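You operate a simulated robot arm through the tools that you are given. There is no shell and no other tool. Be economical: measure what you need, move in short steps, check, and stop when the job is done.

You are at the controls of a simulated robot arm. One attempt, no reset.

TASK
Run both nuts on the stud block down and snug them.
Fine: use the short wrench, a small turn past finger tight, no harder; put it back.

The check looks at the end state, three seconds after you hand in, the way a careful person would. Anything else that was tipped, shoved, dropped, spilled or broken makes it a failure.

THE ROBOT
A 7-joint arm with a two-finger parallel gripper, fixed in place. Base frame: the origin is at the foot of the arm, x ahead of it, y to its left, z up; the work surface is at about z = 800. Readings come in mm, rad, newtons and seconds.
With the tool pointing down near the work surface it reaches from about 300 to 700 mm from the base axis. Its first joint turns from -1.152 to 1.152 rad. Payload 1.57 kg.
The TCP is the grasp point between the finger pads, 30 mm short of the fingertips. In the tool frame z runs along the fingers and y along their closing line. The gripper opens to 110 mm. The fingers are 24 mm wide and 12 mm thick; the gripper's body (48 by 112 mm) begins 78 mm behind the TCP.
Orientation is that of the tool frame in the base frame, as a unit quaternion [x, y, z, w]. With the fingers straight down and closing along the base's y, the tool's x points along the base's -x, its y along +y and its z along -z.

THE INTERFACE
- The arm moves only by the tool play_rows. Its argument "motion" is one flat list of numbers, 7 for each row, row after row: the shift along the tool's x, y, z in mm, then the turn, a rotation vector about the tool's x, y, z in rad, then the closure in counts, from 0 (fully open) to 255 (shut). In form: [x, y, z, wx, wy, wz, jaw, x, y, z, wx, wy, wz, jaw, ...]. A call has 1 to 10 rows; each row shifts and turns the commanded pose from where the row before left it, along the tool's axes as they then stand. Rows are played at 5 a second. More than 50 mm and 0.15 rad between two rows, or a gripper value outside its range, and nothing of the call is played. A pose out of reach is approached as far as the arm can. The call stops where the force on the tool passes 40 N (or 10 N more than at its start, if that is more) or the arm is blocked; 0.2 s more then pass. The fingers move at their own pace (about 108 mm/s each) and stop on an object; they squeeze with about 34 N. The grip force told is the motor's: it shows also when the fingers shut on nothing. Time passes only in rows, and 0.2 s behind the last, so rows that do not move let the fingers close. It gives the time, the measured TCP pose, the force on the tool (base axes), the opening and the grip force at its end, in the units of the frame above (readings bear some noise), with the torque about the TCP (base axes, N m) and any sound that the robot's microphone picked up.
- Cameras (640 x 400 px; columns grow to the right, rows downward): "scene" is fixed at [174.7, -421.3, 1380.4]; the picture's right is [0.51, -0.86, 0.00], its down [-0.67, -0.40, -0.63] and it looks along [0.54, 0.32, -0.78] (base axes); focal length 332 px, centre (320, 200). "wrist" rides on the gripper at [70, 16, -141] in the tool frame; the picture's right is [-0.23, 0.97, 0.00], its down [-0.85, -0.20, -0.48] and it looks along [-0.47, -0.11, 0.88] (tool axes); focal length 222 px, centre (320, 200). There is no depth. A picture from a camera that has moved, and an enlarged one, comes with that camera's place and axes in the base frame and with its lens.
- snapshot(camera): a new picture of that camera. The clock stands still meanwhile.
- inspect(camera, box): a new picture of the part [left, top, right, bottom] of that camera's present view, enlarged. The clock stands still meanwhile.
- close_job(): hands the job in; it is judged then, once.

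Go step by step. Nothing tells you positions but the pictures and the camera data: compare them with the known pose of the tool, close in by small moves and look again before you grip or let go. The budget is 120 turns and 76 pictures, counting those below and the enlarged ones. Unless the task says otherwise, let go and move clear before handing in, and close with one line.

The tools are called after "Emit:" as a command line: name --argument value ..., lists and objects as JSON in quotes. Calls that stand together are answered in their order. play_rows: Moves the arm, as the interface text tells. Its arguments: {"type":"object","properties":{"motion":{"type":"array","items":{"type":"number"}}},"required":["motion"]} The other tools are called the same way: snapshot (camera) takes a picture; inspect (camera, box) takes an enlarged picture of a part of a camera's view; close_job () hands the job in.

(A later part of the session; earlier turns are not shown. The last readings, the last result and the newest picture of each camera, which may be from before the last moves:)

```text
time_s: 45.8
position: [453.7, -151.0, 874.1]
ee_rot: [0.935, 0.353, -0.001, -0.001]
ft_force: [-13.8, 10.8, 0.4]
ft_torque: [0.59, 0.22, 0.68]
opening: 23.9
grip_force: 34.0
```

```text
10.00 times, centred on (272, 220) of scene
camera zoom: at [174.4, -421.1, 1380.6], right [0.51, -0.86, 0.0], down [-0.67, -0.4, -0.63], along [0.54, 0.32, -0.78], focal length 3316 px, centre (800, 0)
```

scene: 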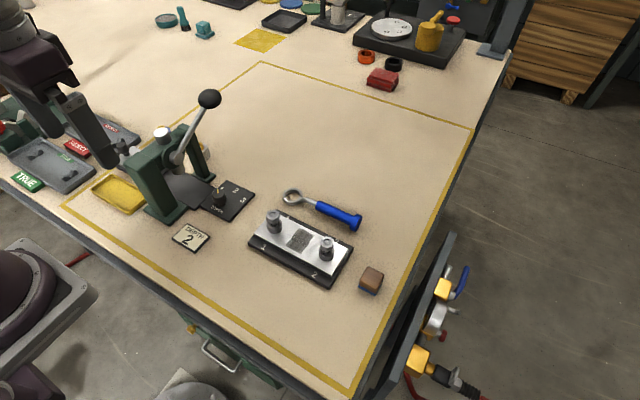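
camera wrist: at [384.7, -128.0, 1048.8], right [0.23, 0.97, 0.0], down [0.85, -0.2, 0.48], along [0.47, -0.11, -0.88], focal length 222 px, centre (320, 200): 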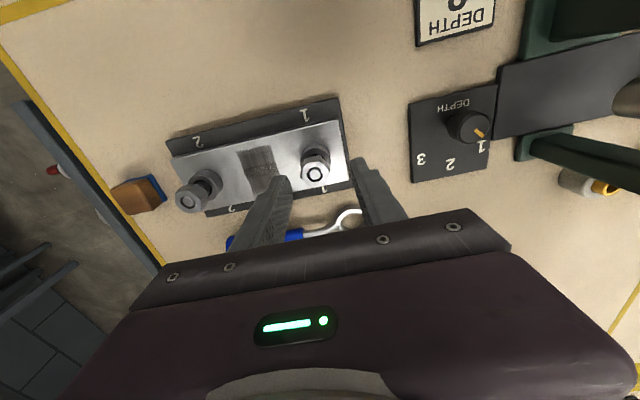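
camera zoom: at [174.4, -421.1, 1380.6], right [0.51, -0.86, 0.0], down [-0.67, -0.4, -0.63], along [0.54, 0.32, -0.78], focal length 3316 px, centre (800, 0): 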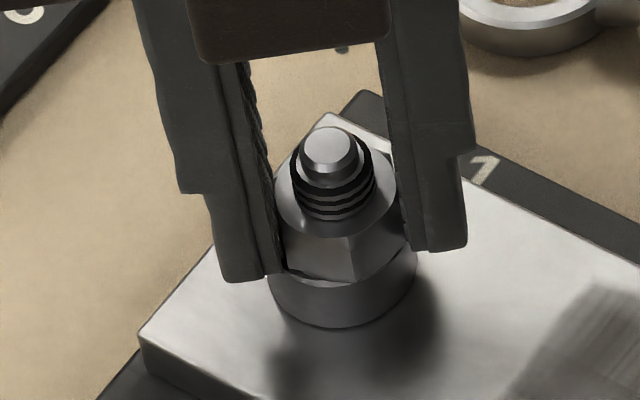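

Torque jumped to 0.68 N·m, the pads began to slip on the flats and the gap is closed: nut 1 is finger-tight. I'll release, rise, and rewind on the way to nut 2.

Emit:
play_rows --motion '[0, 0, 0, 0, 0, 0, 150, 0, 0, 0, 0, 0, 0, 150, 0, 0, -25, 0, 0, 0, 150, 0, 0, -25, 0, 0, 0, 150, 0, 0, 0, 0, 0, -0.15, 150, 0, 0, 0, 0, 0, -0.15, 150, 0, 0, 0, 0, 0, -0.15, 150, 0, 0, 0, 0, 0, -0.15, 150, 0, 0, 0, 0, 0, -0.15, 150, 0, 0, 0, 0, 0, -0.15, 150]'

Emit:
play_rows --motion '[0, 0, 0, 0, 0, -0.15, 150, 0, 0, 0, 0, 0, -0.15, 150, 0, 0, 0, 0, 0, -0.15, 150, 0, 0, 0, 0, 0, -0.15, 150, 0, 0, 0, 0, 0, -0.15, 150, 0, 0, 0, 0, 0, -0.15, 150, 0, 0, 0, 0, 0, -0.15, 150, 0, 0, 0, 0, 0, -0.15, 150, 0, 0, 0, 0, 0, -0.15, 150, 0, 0, 0, 0, 0, -0.15, 150]'

Emit:
play_rows --motion '[0, 0, 0, 0, 0, -0.15, 150, 0, 0, 0, 0, 0, -0.15, 150, 0, 0, 0, 0, 0, -0.15, 150, 0, 0, 0, 0, 0, -0.15, 150, 0, 0, 0, 0, 0, -0.15, 150, 0, 0, 0, 0, 0, -0.15, 150, 0, 0, 0, 0, 0, -0.15, 150, 0, 0, 0, 0, 0, -0.15, 150, 0, 0, 0, 0, 0, -0.15, 150, 0, 0, 0, 0, 0, -0.15, 150]'

Emit:
inspect --camera "scene" --box '[240, 190, 352, 260]'

```text
time_s: 48.0
position: [454.0, -150.6, 923.2]
ee_rot: [0.687, 0.726, 0.0, -0.001]
ft_force: [0.9, 1.2, -0.2]
ft_torque: [0.01, 0.01, 0.02]
opening: 45.4
grip_force: 0.1
```

```text
time_s: 50.2
position: [454.7, -151.6, 924.5]
ee_rot: [0.008, 1.0, 0.0, 0.0]
ft_force: [0.6, -0.3, 0.0]
ft_torque: [-0.02, -0.02, 0.02]
opening: 45.2
grip_force: 0.2
```

```text
time_s: 52.4
position: [454.5, -151.3, 922.7]
ee_rot: [-0.675, 0.738, 0.0, 0.0]
ft_force: [-0.5, -0.5, 0.4]
ft_torque: [0.01, -0.01, 0.01]
opening: 45.3
grip_force: 0.0
```

```text
5.71 times, centred on (296, 225) of scene
camera zoom: at [174.7, -421.3, 1380.4], right [0.51, -0.86, 0.0], down [-0.67, -0.4, -0.63], along [0.54, 0.32, -0.78], focal length 1895 px, centre (457, 57)
```

zoom: 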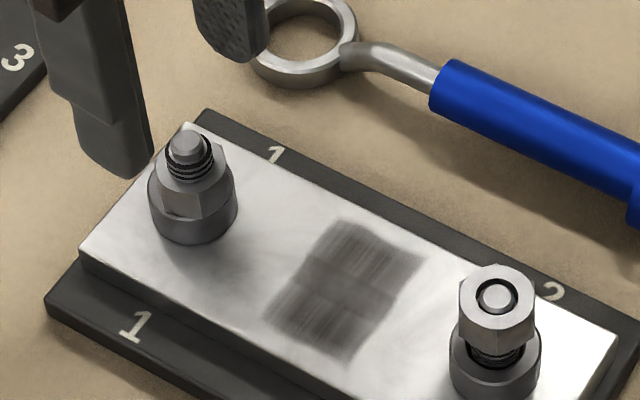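

Nut 1 is down on its collar. Moving over nut 2 at (455, -270), staying high, and looking.

Emit:
play_rows --motion '[39.4, -3.8, 0, 0, 0, 0, 150, 39.4, -3.8, 0, 0, 0, 0, 150, 39.4, -3.7, 0, 0, 0, 0, 150, 0, 0, 10, 0, 0, -0.15, 150, 0, 0, 10, 0, 0, -0.15, 150, 0, 0, 0, 0, 0, -0.15, 150, 0, 0, 0, 0, 0, 0, 150]'

Emit:
inspect --camera "wrist" --box '[220, 100, 420, 225]'

```text
time_s: 54.0
position: [455.5, -270.2, 903.5]
ee_rot: [0.822, -0.569, 0.001, 0.001]
ft_force: [-0.2, 0.8, -0.6]
ft_torque: [-0.01, 0.0, 0.01]
opening: 45.3
grip_force: 0.0
```

```text
3.20 times, centred on (320, 162) of wrist
camera zoom: at [462.9, -339.8, 1044.8], right [-0.99, -0.13, 0.0], down [-0.11, 0.87, 0.48], along [-0.06, 0.47, -0.88], focal length 711 px, centre (320, 320)
```

zoom: 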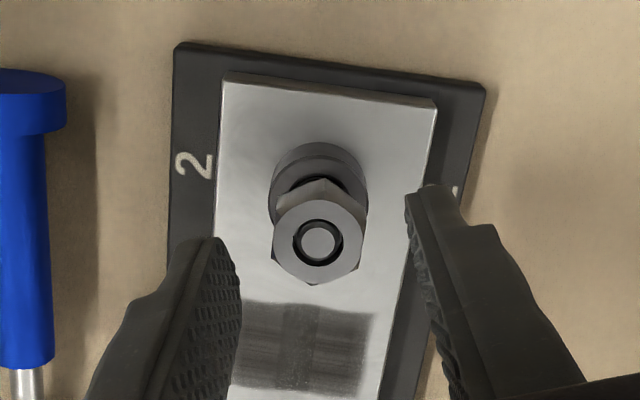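

Well centred, and the nut's flats face the fingers. I'll descend to 884, close, and start turning with 0.17 mm feed per row.

Emit:
play_rows --motion '[0, 0, 10, 0, 0, 0, 150, 0, 0, 9.5, 0, 0, 0, 150, 0, 0, 0, 0, 0, 0, 150, 0, 0, 0, 0, 0, 0, 200, 0, 0, 0, 0, 0, 0, 255, 0, 0, 0, 0, 0, 0, 255]'

Emit:
play_rows --motion '[0, 0, 0.17, 0, 0, 0.15, 255, 0, 0, 0.17, 0, 0, 0.15, 255, 0, 0, 0.17, 0, 0, 0.15, 255, 0, 0, 0.17, 0, 0, 0.15, 255, 0, 0, 0.17, 0, 0, 0.15, 255, 0, 0, 0.17, 0, 0, 0.15, 255]'

Emit:
inspect --camera "wrist" --box '[220, 100, 420, 225]'

```text
time_s: 55.4
position: [454.6, -270.3, 883.8]
ee_rot: [0.821, -0.571, 0.0, 0.0]
ft_force: [1.6, -0.5, -2.2]
ft_torque: [0.07, -0.04, -0.02]
opening: 26.2
grip_force: 34.4
```

```text
time_s: 56.8
position: [456.1, -270.4, 883.2]
ee_rot: [-0.491, 0.871, 0.0, 0.0]
ft_force: [0.6, -1.8, -6.6]
ft_torque: [-0.06, 0.03, 0.01]
opening: 26.1
grip_force: 33.9
```

```text
3.20 times, centred on (320, 162) of wrist
camera zoom: at [404.0, -319.9, 1024.0], right [-0.72, 0.7, 0.0], down [0.61, 0.63, 0.48], along [0.33, 0.34, -0.88], focal length 711 px, centre (320, 320)
```

zoom: 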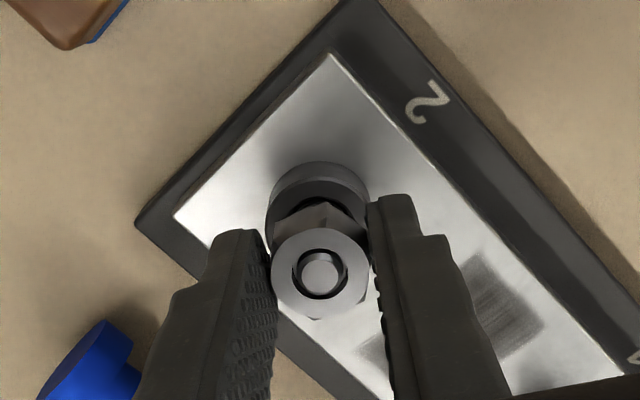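

Nut 2 is turning with the grip (slightly skewed hold at 26 mm, low side forces). Continuing.

Emit:
play_rows --motion '[0, 0, 0.25, 0, 0, 0.15, 255, 0, 0, 0.2, 0, 0, 0.15, 255, 0, 0, 0.17, 0, 0, 0.15, 255, 0, 0, 0.17, 0, 0, 0.15, 255, 0, 0, 0.17, 0, 0, 0.15, 255, 0, 0, 0.17, 0, 0, 0.15, 255]'

Emit:
play_rows --motion '[0, 0, 0.17, 0, 0, 0.15, 255, 0, 0, 0.17, 0, 0, 0.15, 255, 0, 0, 0.17, 0, 0, 0.15, 255, 0, 0, 0.17, 0, 0, 0.15, 255, 0, 0, 0.17, 0, 0, 0.15, 255, 0, 0, 0.17, 0, 0, 0.15, 255]'

Emit:
play_rows --motion '[0, 0, 0.17, 0, 0, 0.15, 255, 0, 0, 0.17, 0, 0, 0.15, 255, 0, 0, 0.17, 0, 0, 0.15, 255, 0, 0, 0.17, 0, 0, 0.15, 255, 0, 0, 0.17, 0, 0, 0.15, 255, 0, 0, 0.17, 0, 0, 0.15, 255]'

Emit:
inspect --camera "wrist" --box '[220, 100, 420, 225]'

```text
time_s: 58.2
position: [454.7, -270.3, 880.7]
ee_rot: [-0.063, 0.998, -0.001, 0.0]
ft_force: [-2.0, -2.4, 0.0]
ft_torque: [-0.02, 0.05, -0.01]
opening: 26.2
grip_force: 34.5
```

```text
time_s: 59.6
position: [455.2, -270.1, 879.8]
ee_rot: [0.376, 0.927, 0.0, 0.0]
ft_force: [1.1, -3.0, -3.7]
ft_torque: [-0.11, -0.07, 0.01]
opening: 26.2
grip_force: 33.8
```

```text
time_s: 61.0
position: [454.6, -269.4, 880.3]
ee_rot: [0.742, 0.671, 0.0, 0.0]
ft_force: [-5.5, -4.1, 4.7]
ft_torque: [-0.09, 0.13, -0.02]
opening: 26.1
grip_force: 33.7
```

```text
3.20 times, centred on (320, 162) of wrist
camera zoom: at [477.3, -201.0, 1020.5], right [0.95, -0.32, 0.0], down [-0.28, -0.83, 0.48], along [-0.16, -0.45, -0.88], focal length 711 px, centre (320, 320)
```

zoom: 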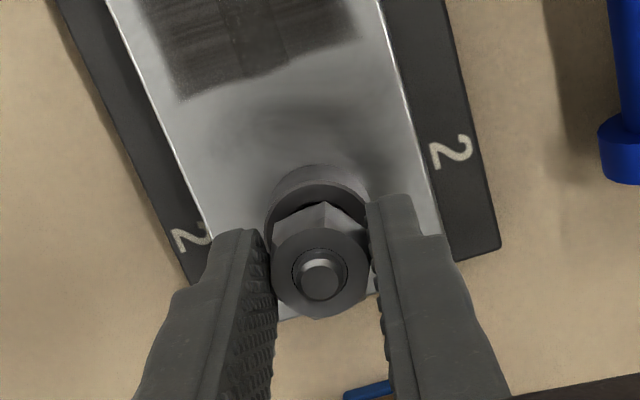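

Running very smoothly. Finish this stroke, then rewind.

Emit:
play_rows --motion '[0, 0, 0.1, 0, 0, 0.15, 255, 0, 0, 0.1, 0, 0, 0.15, 255, 0, 0, 0.15, 0, 0, 0.15, 255, 0, 0, 0.15, 0, 0, 0.15, 255, 0, 0, 0.15, 0, 0, 0.15, 255, 0, 0, 0.15, 0, 0, 0.15, 255, 0, 0, 0, 0, 0, 0, 255]'

Emit:
inspect --camera "scene" --box '[288, 220, 368, 270]'

Emit:
play_rows --motion '[0, 0, 0, 0, 0, 0, 150, 0, 0, 0, 0, 0, 0, 150, 0, 0, 0, 0, 0, -0.1496, 150, 0, 0, 0, 0, 0, -0.1496, 150, 0, 0, 0, 0, 0, -0.1496, 150, 0, 0, 0, 0, 0, -0.1496, 150, 0, 0, 0, 0, 0, -0.1496, 150, 0, 0, 0, 0, 0, -0.1496, 150, 0, 0, 0, 0, 0, -0.1496, 150, 0, 0, 0, 0, 0, -0.1496, 150]'

Emit:
play_rows --motion '[0, 0, 0, 0, 0, -0.1496, 150, 0, 0, 0, 0, 0, -0.1496, 150, 0, 0, 0, 0, 0, -0.1496, 150, 0, 0, 0, 0, 0, -0.1496, 150, 0, 0, 0, 0, 0, -0.1496, 150, 0, 0, 0, 0, 0, -0.1496, 150, 0, 0, 0, 0, 0, -0.1496, 150, 0, 0, 0, 0, 0, -0.1496, 150, 0, 0, 0, 0, 0, -0.1496, 150, 0, 0, 0, 0, 0, -0.1496, 150]'

Emit:
play_rows --motion '[0, 0, 0, 0, 0, -0.1496, 150, 0, 0, 0, 0, 0, -0.1496, 150, 0, 0, 0, 0, 0, -0.1496, 150, 0, 0, 0, 0, 0, -0.1496, 150, 0, 0, 0, 0, 0, -0.1496, 150, 0, 0, 0, 0, 0, -0.1496, 150, 0, 0, 0, 0, 0, -0.1496, 150, 0, 0, 0, 0, 0, -0.1496, 150, 0, 0, 0, 0, 0, -0.1496, 150, 0, 0, 0, 0, 0, -0.1496, 150]'

Emit:
inspect --camera "wrist" --box '[220, 100, 420, 225]'

```text
time_s: 62.6
position: [455.6, -270.3, 877.7]
ee_rot: [0.959, 0.282, 0.0, 0.0]
ft_force: [0.9, -3.2, 3.3]
ft_torque: [-0.13, -0.05, -0.03]
opening: 25.8
grip_force: 34.1
```

```text
8.00 times, centred on (328, 245) of scene
camera zoom: at [174.7, -421.3, 1380.4], right [0.51, -0.86, 0.0], down [-0.67, -0.4, -0.63], along [0.54, 0.32, -0.78], focal length 2652 px, centre (256, -160)
```

zoom: 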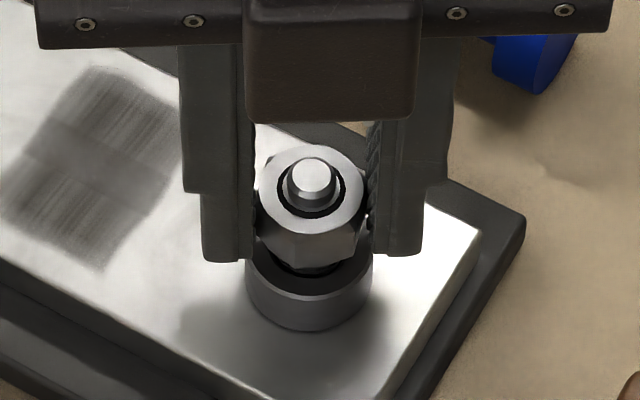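

```text
time_s: 64.8
position: [455.1, -269.8, 878.2]
ee_rot: [0.632, 0.775, 0.0, 0.0]
ft_force: [0.0, -0.6, -0.5]
ft_torque: [0.02, 0.02, -0.03]
opening: 45.3
grip_force: 0.1
```

```text
time_s: 67.0
position: [454.6, -269.7, 879.2]
ee_rot: [-0.063, 0.998, 0.0, -0.001]
ft_force: [-0.6, 0.9, 0.0]
ft_torque: [0.02, 0.01, -0.01]
opening: 45.2
grip_force: 0.1
```

```text
time_s: 69.2
position: [456.1, -269.8, 878.1]
ee_rot: [0.725, -0.689, 0.0, 0.0]
ft_force: [-0.6, 0.1, -0.7]
ft_torque: [-0.03, 0.02, 0.01]
opening: 45.3
grip_force: 0.1
```

```text
3.20 times, centred on (320, 162) of wrist
camera zoom: at [442.0, -338.8, 1019.9], right [-0.98, 0.18, 0.0], down [0.16, 0.86, 0.48], along [0.08, 0.47, -0.88], focal length 711 px, centre (320, 320)
```

zoom: 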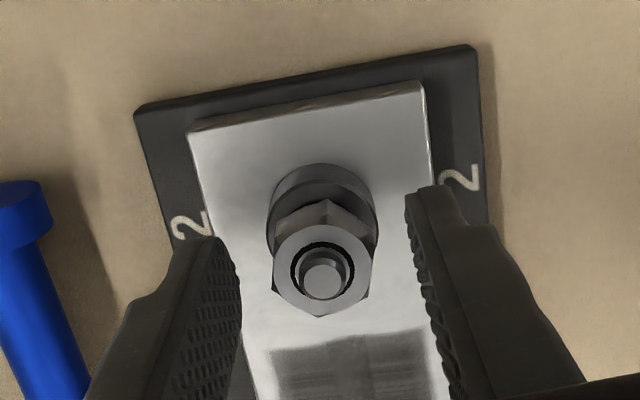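

Nut 2 is down ~5 mm. Next bite: lower 1.5 mm, grip, and turn.

Emit:
play_rows --motion '[0, 0, 1.5, 0, 0, 0, 150, 0, 0, 0, 0, 0, 0, 200, 0, 0, 0, 0, 0, 0, 255, 0, 0, 0, 0, 0, 0, 255, 0, 0, 0.15, 0, 0, 0.15, 255, 0, 0, 0.15, 0, 0, 0.15, 255, 0, 0, 0.15, 0, 0, 0.15, 255, 0, 0, 0.15, 0, 0, 0.15, 255, 0, 0, 0.15, 0, 0, 0.15, 255, 0, 0, 0.15, 0, 0, 0.15, 255]'

Emit:
play_rows --motion '[0, 0, 0.15, 0, 0, 0.15, 255, 0, 0, 0.15, 0, 0, 0.15, 255, 0, 0, 0.15, 0, 0, 0.15, 255, 0, 0, 0.15, 0, 0, 0.15, 255, 0, 0, 0.15, 0, 0, 0.15, 255, 0, 0, 0.15, 0, 0, 0.15, 255, 0, 0, 0.15, 0, 0, 0.15, 255]'

Emit:
play_rows --motion '[0, 0, 0.15, 0, 0, 0.15, 255, 0, 0, 0.15, 0, 0, 0.15, 255, 0, 0, 0.15, 0, 0, 0.15, 255, 0, 0, 0.15, 0, 0, 0.15, 255, 0, 0, 0.15, 0, 0, 0.15, 255, 0, 0, 0.15, 0, 0, 0.15, 255, 0, 0, 0.15, 0, 0, 0.15, 255]'

Emit:
inspect --camera "wrist" --box '[220, 100, 420, 225]'

```text
time_s: 71.4
position: [455.3, -270.1, 875.3]
ee_rot: [-0.351, 0.936, 0.0, 0.0]
ft_force: [-2.1, -1.7, -2.7]
ft_torque: [-0.02, 0.08, 0.01]
opening: 25.5
grip_force: 33.5
```

```text
time_s: 73.0
position: [455.2, -270.2, 875.6]
ee_rot: [0.165, 0.986, 0.0, 0.001]
ft_force: [5.7, -7.6, -15.3]
ft_torque: [-0.23, -0.16, 0.0]
opening: 25.7
grip_force: 33.4
```

```text
time_s: 74.6
position: [453.4, -268.8, 873.8]
ee_rot: [0.638, 0.77, 0.001, -0.001]
ft_force: [-4.3, 1.8, 0.2]
ft_torque: [0.05, 0.09, -0.01]
opening: 23.2
grip_force: 34.0
```

```text
3.20 times, centred on (320, 162) of wrist
camera zoom: at [457.0, -196.6, 1016.2], right [1.0, -0.04, 0.0], down [-0.03, -0.88, 0.48], along [-0.02, -0.48, -0.88], focal length 711 px, centre (320, 320)
```

zoom: 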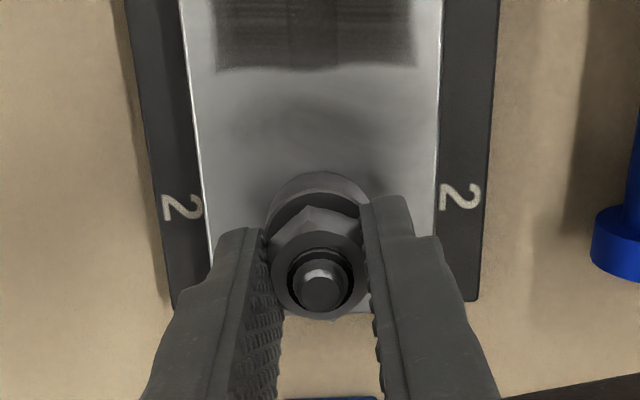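

The grip settled onto the flats (23.2 mm). Finish the stroke.

Emit:
play_rows --motion '[0, 0, 0.15, 0, 0, 0.15, 255, 0, 0, 0.15, 0, 0, 0.15, 255, 0, 0, 0.15, 0, 0, 0.15, 255, 0, 0, 0.15, 0, 0, 0.15, 255, 0, 0, 0.15, 0, 0, 0.15, 255, 0, 0, 0.15, 0, 0, 0.15, 255, 0, 0, 0.15, 0, 0, 0.15, 255]'

Emit:
inspect --camera "scene" --box '[288, 220, 368, 270]'

```text
time_s: 76.2
position: [455.4, -271.0, 873.1]
ee_rot: [0.938, 0.348, 0.0, 0.0]
ft_force: [0.8, -1.2, -23.1]
ft_torque: [0.06, -0.1, 0.05]
opening: 22.9
grip_force: 34.1
```

```text
8.00 times, centred on (328, 245) of scene
camera zoom: at [175.1, -421.5, 1380.3], right [0.51, -0.86, 0.0], down [-0.67, -0.4, -0.63], along [0.54, 0.32, -0.78], focal length 2652 px, centre (256, -160)
```

zoom: 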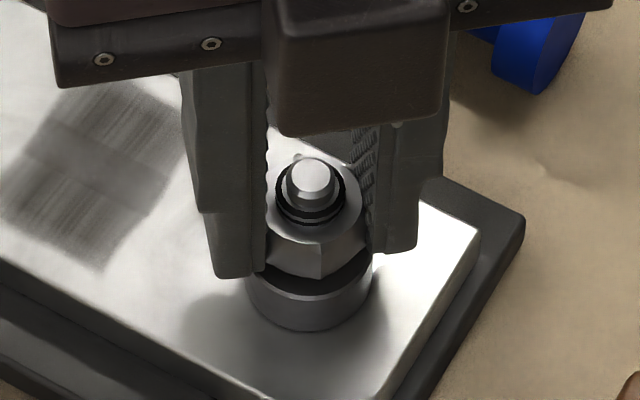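

Small gap remains. Rewind and take a third bite.

Emit:
play_rows --motion '[0, 0, 0, 0, 0, 0, 150, 0, 0, 0, 0, 0, 0, 150, 0, 0, 0, 0, 0, -0.1496, 150, 0, 0, 0, 0, 0, -0.1496, 150, 0, 0, 0, 0, 0, -0.1496, 150, 0, 0, 0, 0, 0, -0.1496, 150, 0, 0, 0, 0, 0, -0.1496, 150, 0, 0, 0, 0, 0, -0.1496, 150, 0, 0, 0, 0, 0, -0.1496, 150, 0, 0, 0, 0, 0, -0.1496, 150]'

Emit:
play_rows --motion '[0, 0, 0, 0, 0, -0.1496, 150, 0, 0, 0, 0, 0, -0.1496, 150, 0, 0, 0, 0, 0, -0.1496, 150, 0, 0, 0, 0, 0, -0.1496, 150, 0, 0, 0, 0, 0, -0.1496, 150, 0, 0, 0, 0, 0, -0.1496, 150, 0, 0, 0, 0, 0, -0.1496, 150, 0, 0, 0, 0, 0, -0.1496, 150, 0, 0, 0, 0, 0, -0.1496, 150, 0, 0, 0, 0, 0, -0.1496, 150]'

Emit:
play_rows --motion '[0, 0, 0, 0, 0, -0.1496, 150, 0, 0, 0, 0, 0, -0.1496, 150, 0, 0, 0, 0, 0, -0.1496, 150, 0, 0, 0, 0, 0, -0.1496, 150, 0, 0, 0, 0, 0, -0.1496, 150, 0, 0, 0, 0, 0, -0.1496, 150, 0, 0, 0, 0, 0, -0.1496, 150, 0, 0, 0, 0, 0, -0.1496, 150, 0, 0, 0, 0, 0, -0.1496, 150, 0, 0, 0, 0, 0, -0.1496, 150]'

Emit:
play_rows --motion '[0, 0, 0, 0, 0, 0, 200, 0, 0, 0, 0, 0, 0, 255, 0, 0, 0, 0, 0, 0, 255, 0, 0, 0.2, 0, 0, 0.15, 255, 0, 0, 0.2, 0, 0, 0.15, 255, 0, 0, 0.15, 0, 0, 0.15, 255, 0, 0, 0.15, 0, 0, 0.15, 255, 0, 0, 0.15, 0, 0, 0.15, 255]'

Emit:
play_rows --motion '[0, 0, 0.15, 0, 0, 0.15, 255, 0, 0, 0.15, 0, 0, 0.15, 255, 0, 0, 0.15, 0, 0, 0.15, 255, 0, 0, 0.15, 0, 0, 0.15, 255]'

```text
time_s: 78.4
position: [454.9, -269.5, 873.0]
ee_rot: [0.576, 0.817, 0.0, 0.0]
ft_force: [0.3, -0.6, 0.5]
ft_torque: [0.0, 0.01, -0.04]
opening: 45.3
grip_force: 0.1
```

```text
time_s: 80.6
position: [456.0, -268.5, 874.2]
ee_rot: [-0.132, 0.991, -0.001, 0.0]
ft_force: [0.0, 0.4, 0.6]
ft_torque: [0.0, -0.01, 0.0]
opening: 45.2
grip_force: 0.1
```

```text
time_s: 82.8
position: [454.3, -269.6, 874.4]
ee_rot: [0.772, -0.636, 0.0, 0.0]
ft_force: [0.7, -0.5, 0.4]
ft_torque: [0.0, 0.01, -0.02]
opening: 45.3
grip_force: 0.1
```

```text
time_s: 84.6
position: [455.4, -270.2, 873.3]
ee_rot: [-0.482, 0.876, 0.001, 0.0]
ft_force: [0.3, -6.8, -13.5]
ft_torque: [-0.18, -0.02, -0.01]
opening: 22.9
grip_force: 33.4
```

```text
time_s: 85.6
position: [455.1, -270.1, 873.5]
ee_rot: [-0.204, 0.979, 0.0, 0.0]
ft_force: [1.4, -9.8, -27.0]
ft_torque: [-0.19, -0.05, 0.09]
opening: 23.1
grip_force: 33.6
```

Emit:
play_rows --motion '[0, 0, 0.8, 0, 0, 0.15, 255, 0, 0, 0.2, 0, 0, 0.15, 255, 0, 0, 0.15, 0, 0, 0.15, 255, 0, 0, 0.15, 0, 0, 0.15, 255]'

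Emit:
play_rows --motion '[0, 0, 0.15, 0, 0, 0.15, 255, 0, 0, 0.15, 0, 0, 0.15, 255, 0, 0, 0.15, 0, 0, 0.15, 255]'

Emit:
play_rows --motion '[0, 0, 0.15, 0, 0, 0.15, 255, 0, 0, 0.15, 0, 0, 0.15, 255, 0, 0, 0.15, 0, 0, 0.15, 255]'

Emit:
inspect --camera "scene" --box '[288, 220, 368, 270]'

```text
time_s: 86.6
position: [456.7, -270.7, 871.6]
ee_rot: [0.096, 0.995, 0.0, 0.0]
ft_force: [-4.4, -0.9, -6.4]
ft_torque: [-0.03, 0.09, 0.1]
opening: 23.3
grip_force: 34.2
```

```text
time_s: 87.4
position: [455.1, -270.0, 871.5]
ee_rot: [0.315, 0.949, 0.001, -0.001]
ft_force: [0.2, -1.6, -1.3]
ft_torque: [0.01, 0.08, 0.17]
opening: 22.7
grip_force: 33.8
```

```text
time_s: 88.2
position: [454.6, -271.9, 872.1]
ee_rot: [0.519, 0.855, -0.001, 0.001]
ft_force: [-5.7, 0.5, 25.6]
ft_torque: [0.07, 0.15, 0.3]
opening: 22.9
grip_force: 34.2
```

```text
8.00 times, centred on (328, 245) of scene
camera zoom: at [174.3, -421.1, 1380.6], right [0.51, -0.86, 0.0], down [-0.67, -0.4, -0.63], along [0.54, 0.32, -0.78], focal length 2652 px, centre (256, -160)
```

zoom: 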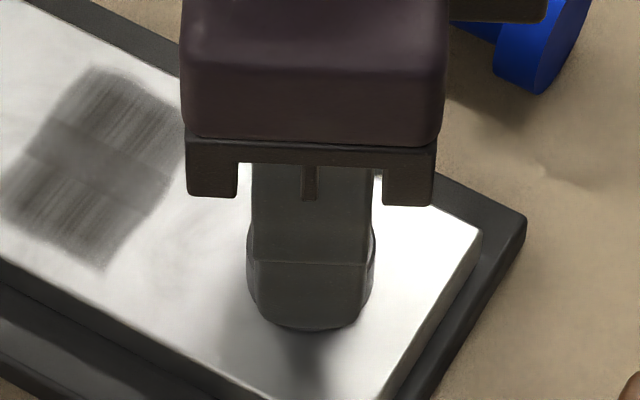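

The fingertips are now pressing on the collar (z +26 N), giving the 0.3 N·m. I'll raise 3 mm and keep turning without feed.

Emit:
play_rows --motion '[0, 0, -3, 0, 0, 0, 255, 0, 0, 0, 0, 0, 0.15, 255, 0, 0, 0, 0, 0, 0.15, 255, 0, 0, 0, 0, 0, 0.15, 255]'

Emit:
play_rows --motion '[0, 0, 0.1, 0, 0, 0.15, 255, 0, 0, 0.1, 0, 0, 0.15, 255, 0, 0, 0.1, 0, 0, 0.15, 255]'

Emit:
inspect --camera "scene" --box '[288, 220, 368, 270]'

```text
time_s: 89.2
position: [454.0, -269.1, 874.1]
ee_rot: [0.696, 0.718, 0.0, -0.002]
ft_force: [-4.0, -1.8, -9.8]
ft_torque: [0.11, -0.09, 0.67]
opening: 24.7
grip_force: 33.7
```

```text
time_s: 90.0
position: [455.8, -270.0, 873.9]
ee_rot: [0.839, 0.544, 0.0, 0.0]
ft_force: [-5.7, 0.4, 6.6]
ft_torque: [0.05, 0.26, 0.16]
opening: 26.5
grip_force: 34.4
```

```text
8.00 times, centred on (328, 245) of scene
camera zoom: at [174.5, -421.2, 1380.5], right [0.51, -0.86, 0.0], down [-0.67, -0.4, -0.63], along [0.54, 0.32, -0.78], focal length 2652 px, centre (256, -160)
```

zoom: 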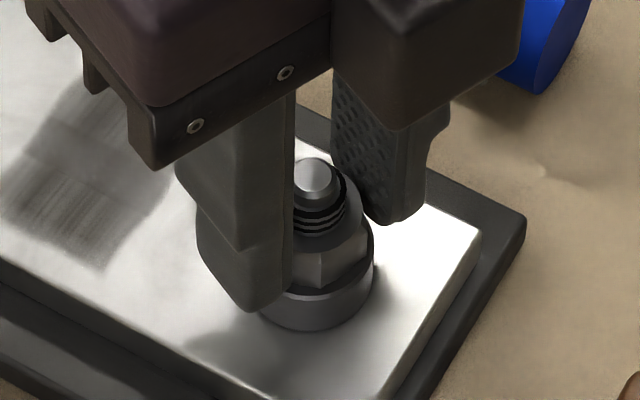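

Torque peaked at 0.67 N·m and then the pads slipped over the corners, so nut 2 is finger-tight too. Now the wrench: release, rise, turn the gripper to close along x, and look down at the handle.

Emit:
play_rows --motion '[0, 0, 0, 0, 0, 0, 150, 0, 0, 0, 0, 0, 0, 150, 0, 0, -40, 0, 0, 0, 150, 0, 0, -40, 0, 0, 0, 150, 0, 0, 0, 0, 0, -0.14, 150, 0, 0, 0, 0, 0, -0.14, 150, 0, 0, 0, 0, 0, -0.14, 150]'

Emit:
play_rows --motion '[15, 32, 0, 0, 0, 0, 150, 15, 32, 0, 0, 0, 0, 150, 15, 32, 0, 0, 0, 0, 150, 0, 0, 0, 0, 0, 0, 150]'

Emit:
snapshot --camera "wrist"

Emit:
inspect --camera "scene" --box '[240, 180, 368, 260]'

```text
time_s: 91.6
position: [456.0, -269.8, 954.1]
ee_rot: [0.706, 0.708, 0.0, 0.001]
ft_force: [1.0, 0.1, -0.4]
ft_torque: [0.01, 0.02, -0.02]
opening: 45.3
grip_force: 0.0
```

```text
time_s: 92.6
position: [549.2, -225.4, 954.6]
ee_rot: [0.706, 0.708, 0.0, 0.0]
ft_force: [0.5, -0.3, -0.6]
ft_torque: [0.0, 0.01, 0.03]
opening: 45.3
grip_force: 0.0
```

```text
27 pictures are left
camera wrist: at [565.6, -154.4, 1096.3], right [0.97, -0.23, 0.0], down [-0.2, -0.86, 0.48], along [-0.11, -0.47, -0.88], focal length 222 px, centre (320, 200)
```

wrist: 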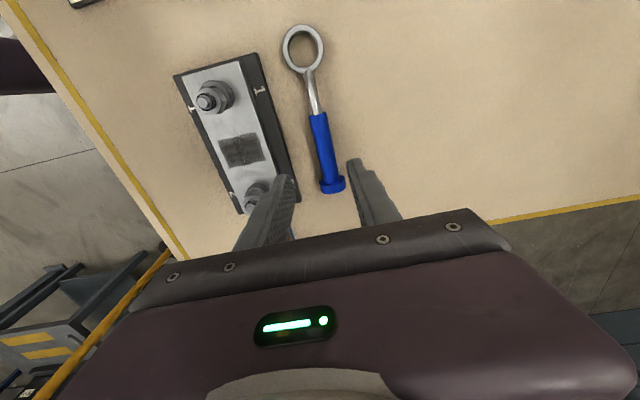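

```text
5.00 times, centred on (304, 220) of scene
camera zoom: at [174.8, -421.3, 1380.4], right [0.51, -0.86, 0.0], down [-0.67, -0.4, -0.63], along [0.54, 0.32, -0.78], focal length 1658 px, centre (400, 100)
```

zoom: 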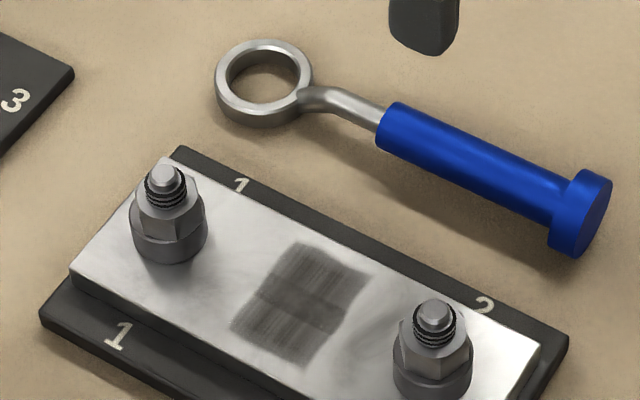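

Both nuts are seated with threads showing. Let me look closely at the wrench's ring and handle before picking it up.

Emit:
inspect --camera "wrist" --box '[264, 15, 344, 65]'

Emit:
inspect --camera "scene" --box '[276, 180, 324, 210]'

```text
8.00 times, centred on (304, 40) of wrist
camera zoom: at [565.6, -154.4, 1096.3], right [0.97, -0.23, 0.0], down [-0.2, -0.86, 0.48], along [-0.11, -0.47, -0.88], focal length 1777 px, centre (448, 1480)
```

zoom: 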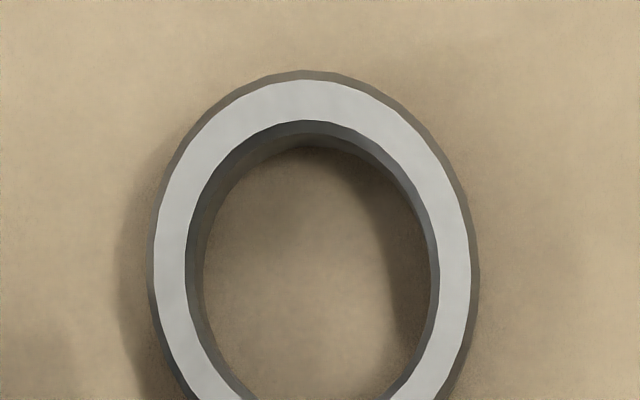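

```text
13.33 times, centred on (300, 195) of scene
camera zoom: at [174.8, -421.3, 1380.4], right [0.51, -0.86, 0.0], down [-0.67, -0.4, -0.63], along [0.54, 0.32, -0.78], focal length 4421 px, centre (587, 267)
```

zoom: 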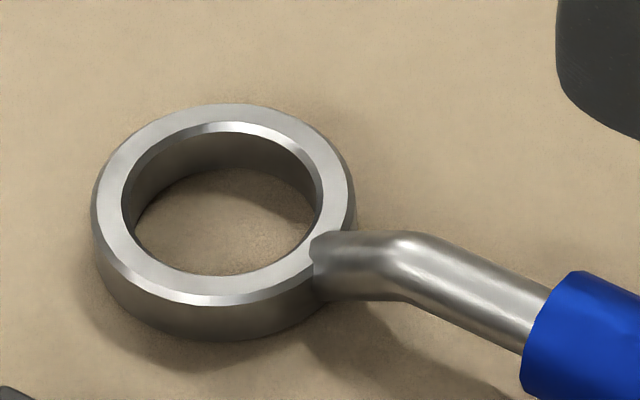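

The wrench has a plain round ring (~32 mm bore); the handle runs nearly along y at x≈554, axis around z≈814. I'll descend over the handle at y≈-220 and check before the last bit.

Emit:
play_rows --motion '[5, 4.8, 25, 0, 0, 0, 150, 0, 0, 30, 0, 0, 0, 150, 0, 0, 30, 0, 0, 0, 150, 0, 0, 10, 0, 0, 0, 150, 0, 0, 0, 0, 0, 0, 150]'

Emit:
snapshot --camera "wrist"

Emit:
inspect --camera "scene" --box '[276, 170, 372, 230]'

```text
time_s: 93.8
position: [555.2, -219.1, 858.6]
ee_rot: [0.706, 0.708, 0.0, -0.001]
ft_force: [-0.2, 0.9, 0.5]
ft_torque: [-0.01, 0.02, -0.02]
opening: 45.2
grip_force: 0.0
```

```text
23 pictures are left
camera wrist: at [570.8, -148.7, 1000.0], right [0.97, -0.23, 0.0], down [-0.2, -0.86, 0.48], along [-0.11, -0.47, -0.88], focal length 222 px, centre (320, 200)
```

wrist: 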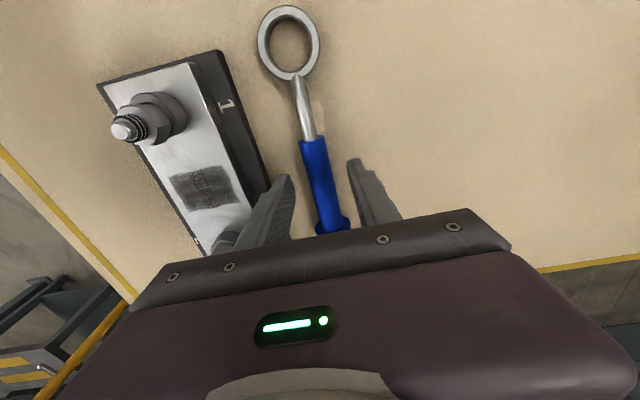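

```text
6.67 times, centred on (324, 200) of scene
camera zoom: at [174.7, -421.3, 1380.4], right [0.51, -0.86, 0.0], down [-0.67, -0.4, -0.63], along [0.54, 0.32, -0.78], focal length 2210 px, centre (293, 200)
```

zoom: 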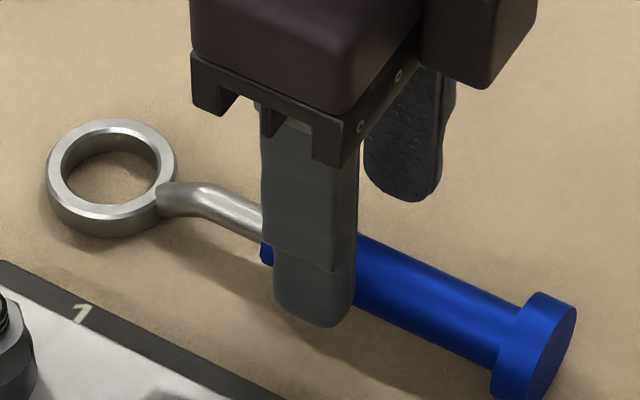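

The handle is between the fingers. I'll descend to TCP z≈835 and grip; this pose is also my put-back pose.

Emit:
play_rows --motion '[0, 0, 12, 0, 0, 0, 150, 0, 0, 11.5, 0, 0, 0, 150, 0, 0, 0, 0, 0, 0, 150]'

Emit:
play_rows --motion '[0, 0, 0, 0, 0, 0, 200, 0, 0, 0, 0, 0, 0, 255, 0, 0, 0, 0, 0, 0, 255, 0, 0, 0, 0, 0, 0, 255]'

Emit:
snapshot --camera "wrist"

```text
time_s: 94.6
position: [555.6, -219.9, 834.4]
ee_rot: [0.707, 0.707, 0.0, 0.0]
ft_force: [0.3, -0.1, -0.6]
ft_torque: [0.0, 0.0, 0.0]
opening: 45.3
grip_force: 0.0
```

```text
time_s: 95.6
position: [555.1, -219.9, 834.5]
ee_rot: [0.706, 0.708, -0.001, 0.0]
ft_force: [0.2, -0.2, -0.1]
ft_torque: [-0.05, -0.01, -0.01]
opening: 21.1
grip_force: 34.7
```

```text
21 pictures are left
camera wrist: at [570.3, -148.5, 976.2], right [0.97, -0.23, 0.0], down [-0.2, -0.86, 0.48], along [-0.11, -0.47, -0.88], focal length 222 px, centre (320, 200)
```

wrist: 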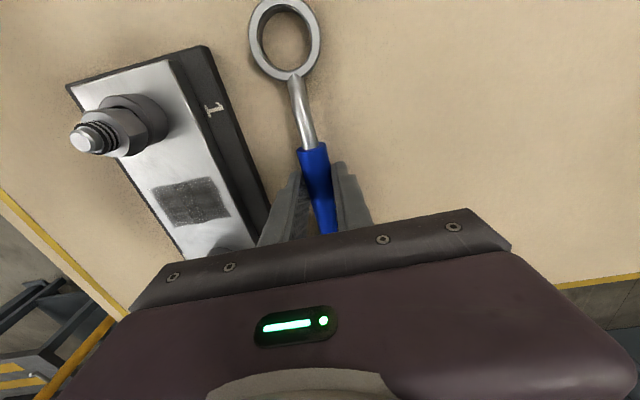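

Handle gripped (21 mm). Ring sits ~97 mm ahead of the TCP, about 34 mm below it. I'll lift straight up to clear the studs and check that it hangs level.

Emit:
play_rows --motion '[0, 0, -5, 0, 0, 0, 255, 0, 0, -20, 0, 0, 0, 255, 0, 0, -30, 0, 0, 0, 255, 0, 0, -35, 0, 0, 0, 255, 0, 0, 0, 0, 0, 0, 255]'

Emit:
play_rows --motion '[0, 0, 0, 0, 0, -0.1428, 255, 0, 0, 0, 0, 0, -0.1428, 255, 0, 0, 0, 0, 0, -0.1428, 255, 0, 0, 0, 0, 0, -0.1428, 255, 0, 0, 0, 0, 0, -0.1428, 255, 0, 0, 0, 0, 0, -0.1428, 255, 0, 0, 0, 0, 0, -0.1428, 255, 0, 0, 0, 0, 0, -0.1428, 255, 0, 0, 0, 0, 0, -0.1428, 255, 0, 0, 0, 0, 0, -0.1428, 255]'

Emit:
play_rows --motion '[0, 0, 0, 0, 0, -0.1428, 255, 1.3, 35, 0, 0, 0, 0, 255, 1.3, 35.5, 0, 0, 0, 0, 255, 0, 0, 0, 0, 0, 0, 255]'

Emit:
snapshot --camera "wrist"

Emit:
snapshot --camera "scene"

```text
time_s: 96.8
position: [555.6, -219.8, 926.0]
ee_rot: [0.706, 0.708, 0.0, 0.0]
ft_force: [-0.4, 0.6, -1.4]
ft_torque: [0.01, -0.01, 0.02]
opening: 21.1
grip_force: 33.9
```

```text
time_s: 99.0
position: [555.3, -218.2, 924.7]
ee_rot: [0.069, 0.998, 0.0, 0.0]
ft_force: [-0.4, -1.2, -0.4]
ft_torque: [-0.01, 0.05, 0.04]
opening: 20.9
grip_force: 33.4
```

```text
time_s: 100.0
position: [553.1, -149.6, 925.8]
ee_rot: [-0.001, 1.0, 0.0, 0.0]
ft_force: [0.6, -0.9, -0.6]
ft_torque: [0.04, 0.04, -0.02]
opening: 21.2
grip_force: 33.7
```

```text
20 pictures are left
camera wrist: at [482.3, -132.3, 1067.1], right [0.23, 0.97, 0.0], down [0.86, -0.2, 0.48], along [0.47, -0.11, -0.88], focal length 222 px, centre (320, 200)
```

wrist: 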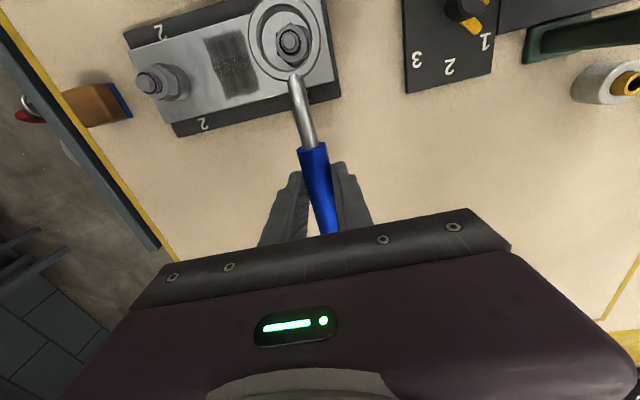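

```text
19 pictures are left
```

scene: 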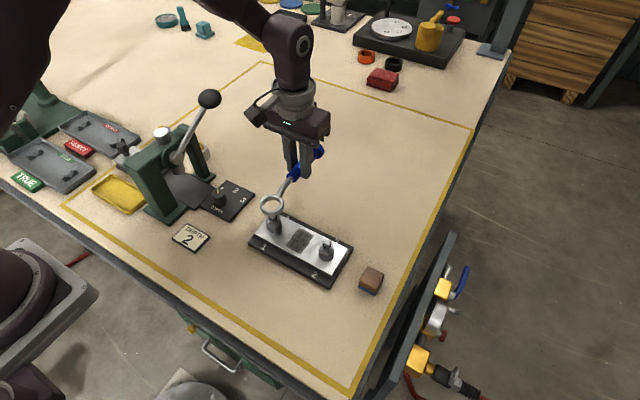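

The wrench hangs level with the ring right over nut 1. I'll zoom for precise centring.

Emit:
inspect --camera "wrist" --box '[224, 0, 352, 80]'

Emit:
inspect --camera "scene" --box '[248, 180, 312, 220]'

```text
5.00 times, centred on (288, 40) of wrist
camera zoom: at [482.3, -132.3, 1067.1], right [0.23, 0.97, 0.0], down [0.86, -0.2, 0.48], along [0.47, -0.11, -0.88], focal length 1111 px, centre (480, 1000)
```

zoom: 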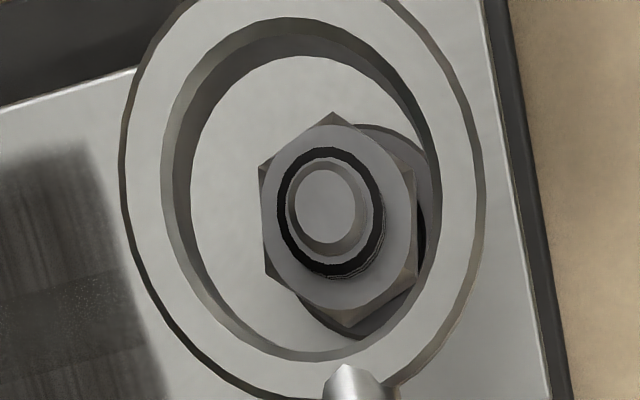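

```text
10.00 times, centred on (280, 200) of scene
camera zoom: at [174.8, -421.3, 1380.4], right [0.51, -0.86, 0.0], down [-0.67, -0.4, -0.63], along [0.54, 0.32, -0.78], focal length 3316 px, centre (720, 200)
```

zoom: 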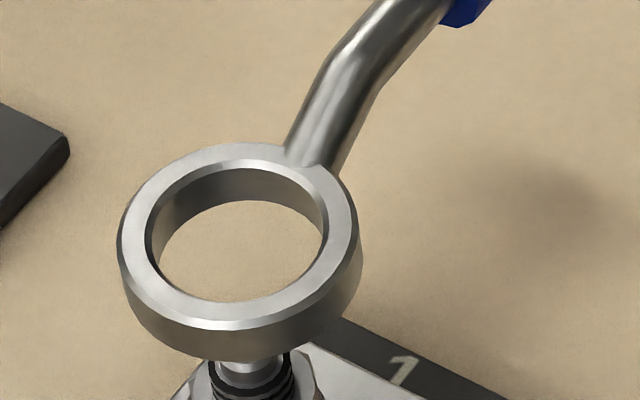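

The ring is about 2.3 mm too far in +x of nut 1 with y good. I'll correct and lower until the ring is just around the stud tip, then check.

Emit:
play_rows --motion '[2.3, 0, 5, 0, 0, 0, 255, 0, 0, 10, 0, 0, 0, 255, 0, 0, 8, 0, 0, 0, 255, 0, 0, 0, 0, 0, 0, 255]'

Emit:
inspect --camera "wrist" --box '[224, 0, 352, 80]'

Emit:
inspect --camera "scene" --box '[248, 190, 312, 230]'

```text
time_s: 101.0
position: [549.6, -149.2, 902.7]
ee_rot: [0.0, 1.0, 0.0, -0.001]
ft_force: [-0.7, 0.3, -2.0]
ft_torque: [-0.01, 0.02, -0.01]
opening: 20.8
grip_force: 33.6
```

```text
5.00 times, centred on (288, 40) of wrist
camera zoom: at [479.6, -132.0, 1043.0], right [0.23, 0.97, 0.0], down [0.86, -0.2, 0.48], along [0.47, -0.11, -0.88], focal length 1111 px, centre (480, 1000)
```

zoom: 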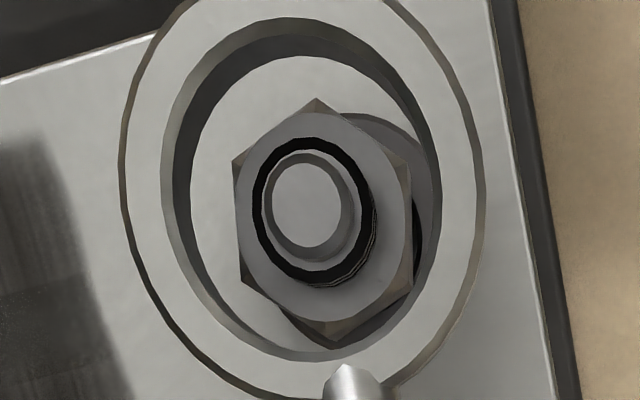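

```text
10.00 times, centred on (280, 210) of scene
camera zoom: at [174.8, -421.3, 1380.4], right [0.51, -0.86, 0.0], down [-0.67, -0.4, -0.63], along [0.54, 0.32, -0.78], focal length 3316 px, centre (720, 100)
```

zoom: 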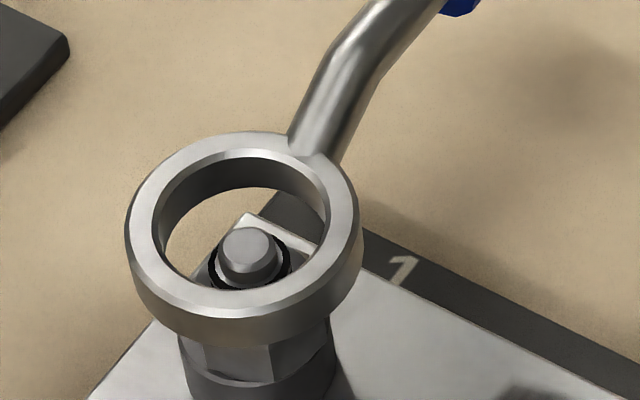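

Centred within a millimetre. Lowering the ring over the nut, watching the force.

Emit:
play_rows --motion '[-0.5, -0.5, 5, 0, 0, 0, 255, 0, 0, 5, 0, 0, 0, 255, 0, 0, 4, 0, 0, 0, 255, 0, 0, 3, 0, 0, 0, 255, 0, 0, 0, 0, 0, 0, 255]'

Emit:
inspect --camera "scene" --box '[248, 200, 312, 240]'

```text
time_s: 102.2
position: [551.5, -149.2, 884.3]
ee_rot: [-0.001, 1.0, 0.0, 0.0]
ft_force: [0.0, -0.2, -1.7]
ft_torque: [-0.01, 0.03, -0.03]
opening: 21.2
grip_force: 33.8
```

```text
10.00 times, centred on (280, 220) of scene
camera zoom: at [174.8, -421.3, 1380.4], right [0.51, -0.86, 0.0], down [-0.67, -0.4, -0.63], along [0.54, 0.32, -0.78], focal length 3316 px, centre (720, 0)
```

zoom: 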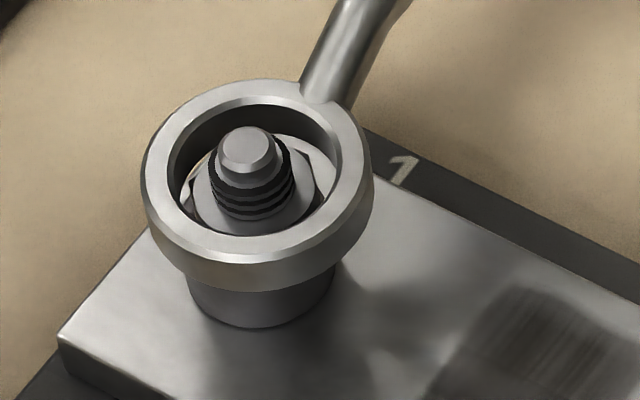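

The ring now surrounds the nut. I'll drop 3 mm more and begin a small clockwise arc about the nut axis, watching for resistance.

Emit:
play_rows --motion '[0, 0, 3, 0, 0, 0, 255, 0.12, -4.85, 0, 0, 0, 0.05, 255, 0.12, -4.85, 0, 0, 0, 0.05, 255, 0, 0, 0, 0, 0, 0, 255]'

Emit:
play_rows --motion '[0.12, -4.85, 0, 0, 0, 0.05, 255, 0.12, -4.85, 0, 0, 0, 0.05, 255, 0, 0, 0, 0, 0, 0, 255]'

Emit:
inspect --camera "scene" --box '[248, 200, 312, 240]'

```text
time_s: 103.2
position: [551.4, -158.7, 881.5]
ee_rot: [0.049, 0.999, 0.0, 0.0]
ft_force: [-0.8, 2.6, -1.2]
ft_torque: [0.06, 0.1, 0.84]
opening: 21.3
grip_force: 34.2
```

```text
time_s: 104.0
position: [548.9, -168.2, 882.3]
ee_rot: [0.097, 0.995, 0.001, 0.0]
ft_force: [-1.9, 16.6, -1.5]
ft_torque: [0.47, 0.12, 0.75]
opening: 21.9
grip_force: 34.0
```

```text
10.00 times, centred on (280, 220) of scene
camera zoom: at [174.7, -420.9, 1380.6], right [0.51, -0.86, 0.0], down [-0.67, -0.4, -0.63], along [0.54, 0.32, -0.78], focal length 3316 px, centre (720, 0)
```

zoom: 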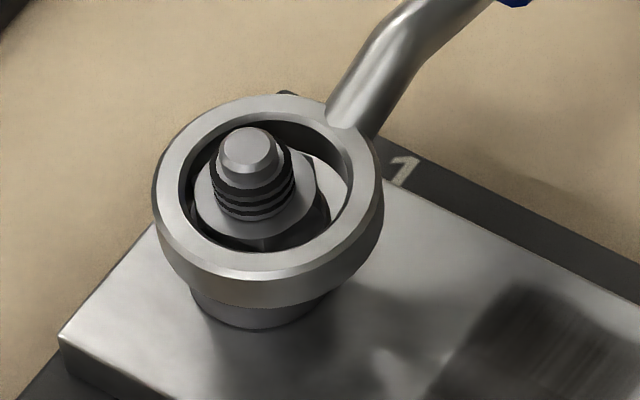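

The wrench bites: about 2.3 N·m now at the nut. Let me see how far the nut itself has turned.

Emit:
inspect --camera "wrist" --box '[224, 0, 352, 80]'

```text
5.00 times, centred on (288, 40) of wrist
camera zoom: at [483.7, -136.7, 1023.7], right [0.41, 0.91, 0.0], down [0.8, -0.36, 0.48], along [0.43, -0.2, -0.88], focal length 1111 px, centre (480, 1000)
```

zoom: 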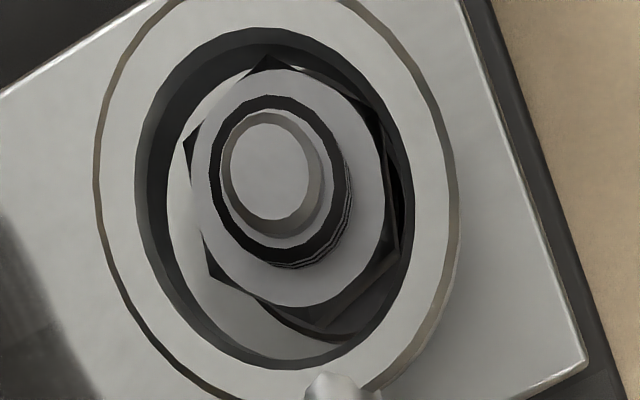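

The nut has turned only a few degrees so far. I'll add a little more in small steps, reading torque at each.

Emit:
play_rows --motion '[0.1, -4.85, 0, 0, 0, 0.05, 255, 0, 0, 0, 0, 0, 0, 255]'

Emit:
inspect --camera "wrist" --box '[224, 0, 352, 80]'

```text
time_s: 104.6
position: [548.2, -173.1, 882.2]
ee_rot: [0.123, 0.992, 0.002, -0.001]
ft_force: [-4.3, 22.9, -3.7]
ft_torque: [0.52, -0.1, 0.86]
opening: 21.6
grip_force: 34.1
```

```text
5.00 times, centred on (288, 40) of wrist
camera zoom: at [484.1, -138.3, 1023.6], right [0.46, 0.89, 0.0], down [0.78, -0.4, 0.48], along [0.42, -0.22, -0.88], focal length 1111 px, centre (480, 1000)
```

zoom: 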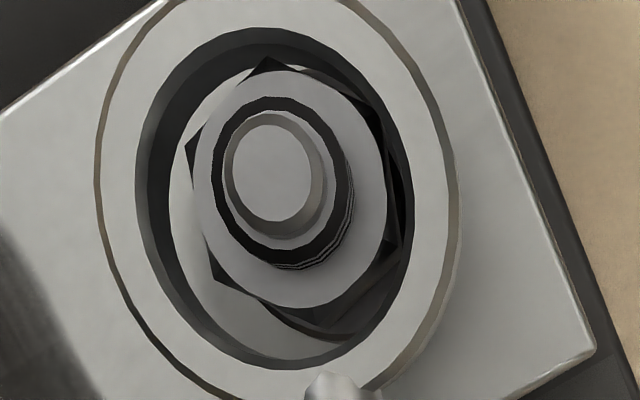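

The nut now turns together with the wrench, with about 3 N·m on it (finger-tight was ~0.67): a small, firm snug turn. I'll ease the load off without backing the nut, then lift off.

Emit:
play_rows --motion '[0.1, 3.9, 0, 0, 0, -0.04, 255, 0, 0, 0, 0, 0, 0, 255]'

```text
time_s: 105.2
position: [549.6, -170.5, 882.9]
ee_rot: [0.103, 0.995, 0.0, 0.0]
ft_force: [-5.9, 14.4, -1.2]
ft_torque: [0.3, 0.22, 0.79]
opening: 21.2
grip_force: 33.8
```

Emit:
play_rows --motion '[0.1, 3.9, 0, 0, 0, -0.04, 255, 0, 0, 0, 0, 0, 0, 255]'

```text
time_s: 105.8
position: [549.9, -167.1, 881.8]
ee_rot: [0.084, 0.996, -0.001, 0.001]
ft_force: [-2.3, 5.9, -2.9]
ft_torque: [0.05, -0.03, 0.5]
opening: 21.1
grip_force: 33.7
```

Emit:
play_rows --motion '[0.1, 2.9, 0, 0, 0, -0.03, 255, 0, 0, 0, 0, 0, 0, 255]'

Emit:
inspect --camera "wrist" --box '[224, 0, 352, 80]'

```text
time_s: 106.4
position: [551.7, -163.3, 882.7]
ee_rot: [0.068, 0.998, -0.001, 0.002]
ft_force: [0.1, 0.7, -0.9]
ft_torque: [-0.03, -0.01, 0.1]
opening: 21.2
grip_force: 34.0
```

```text
5.00 times, centred on (288, 40) of wrist
camera zoom: at [483.2, -136.6, 1023.6], right [0.36, 0.93, 0.0], down [0.82, -0.31, 0.48], along [0.45, -0.17, -0.88], focal length 1111 px, centre (480, 1000)
```

zoom: 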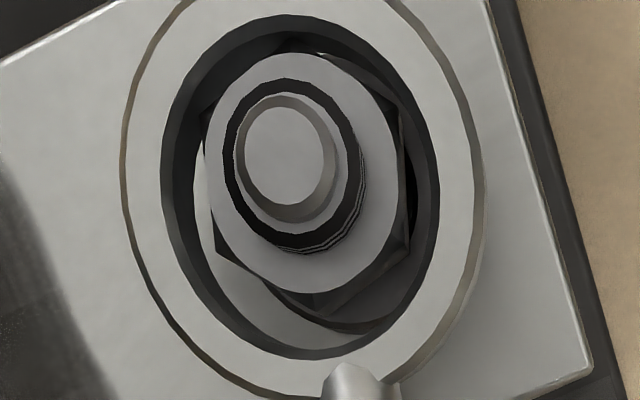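

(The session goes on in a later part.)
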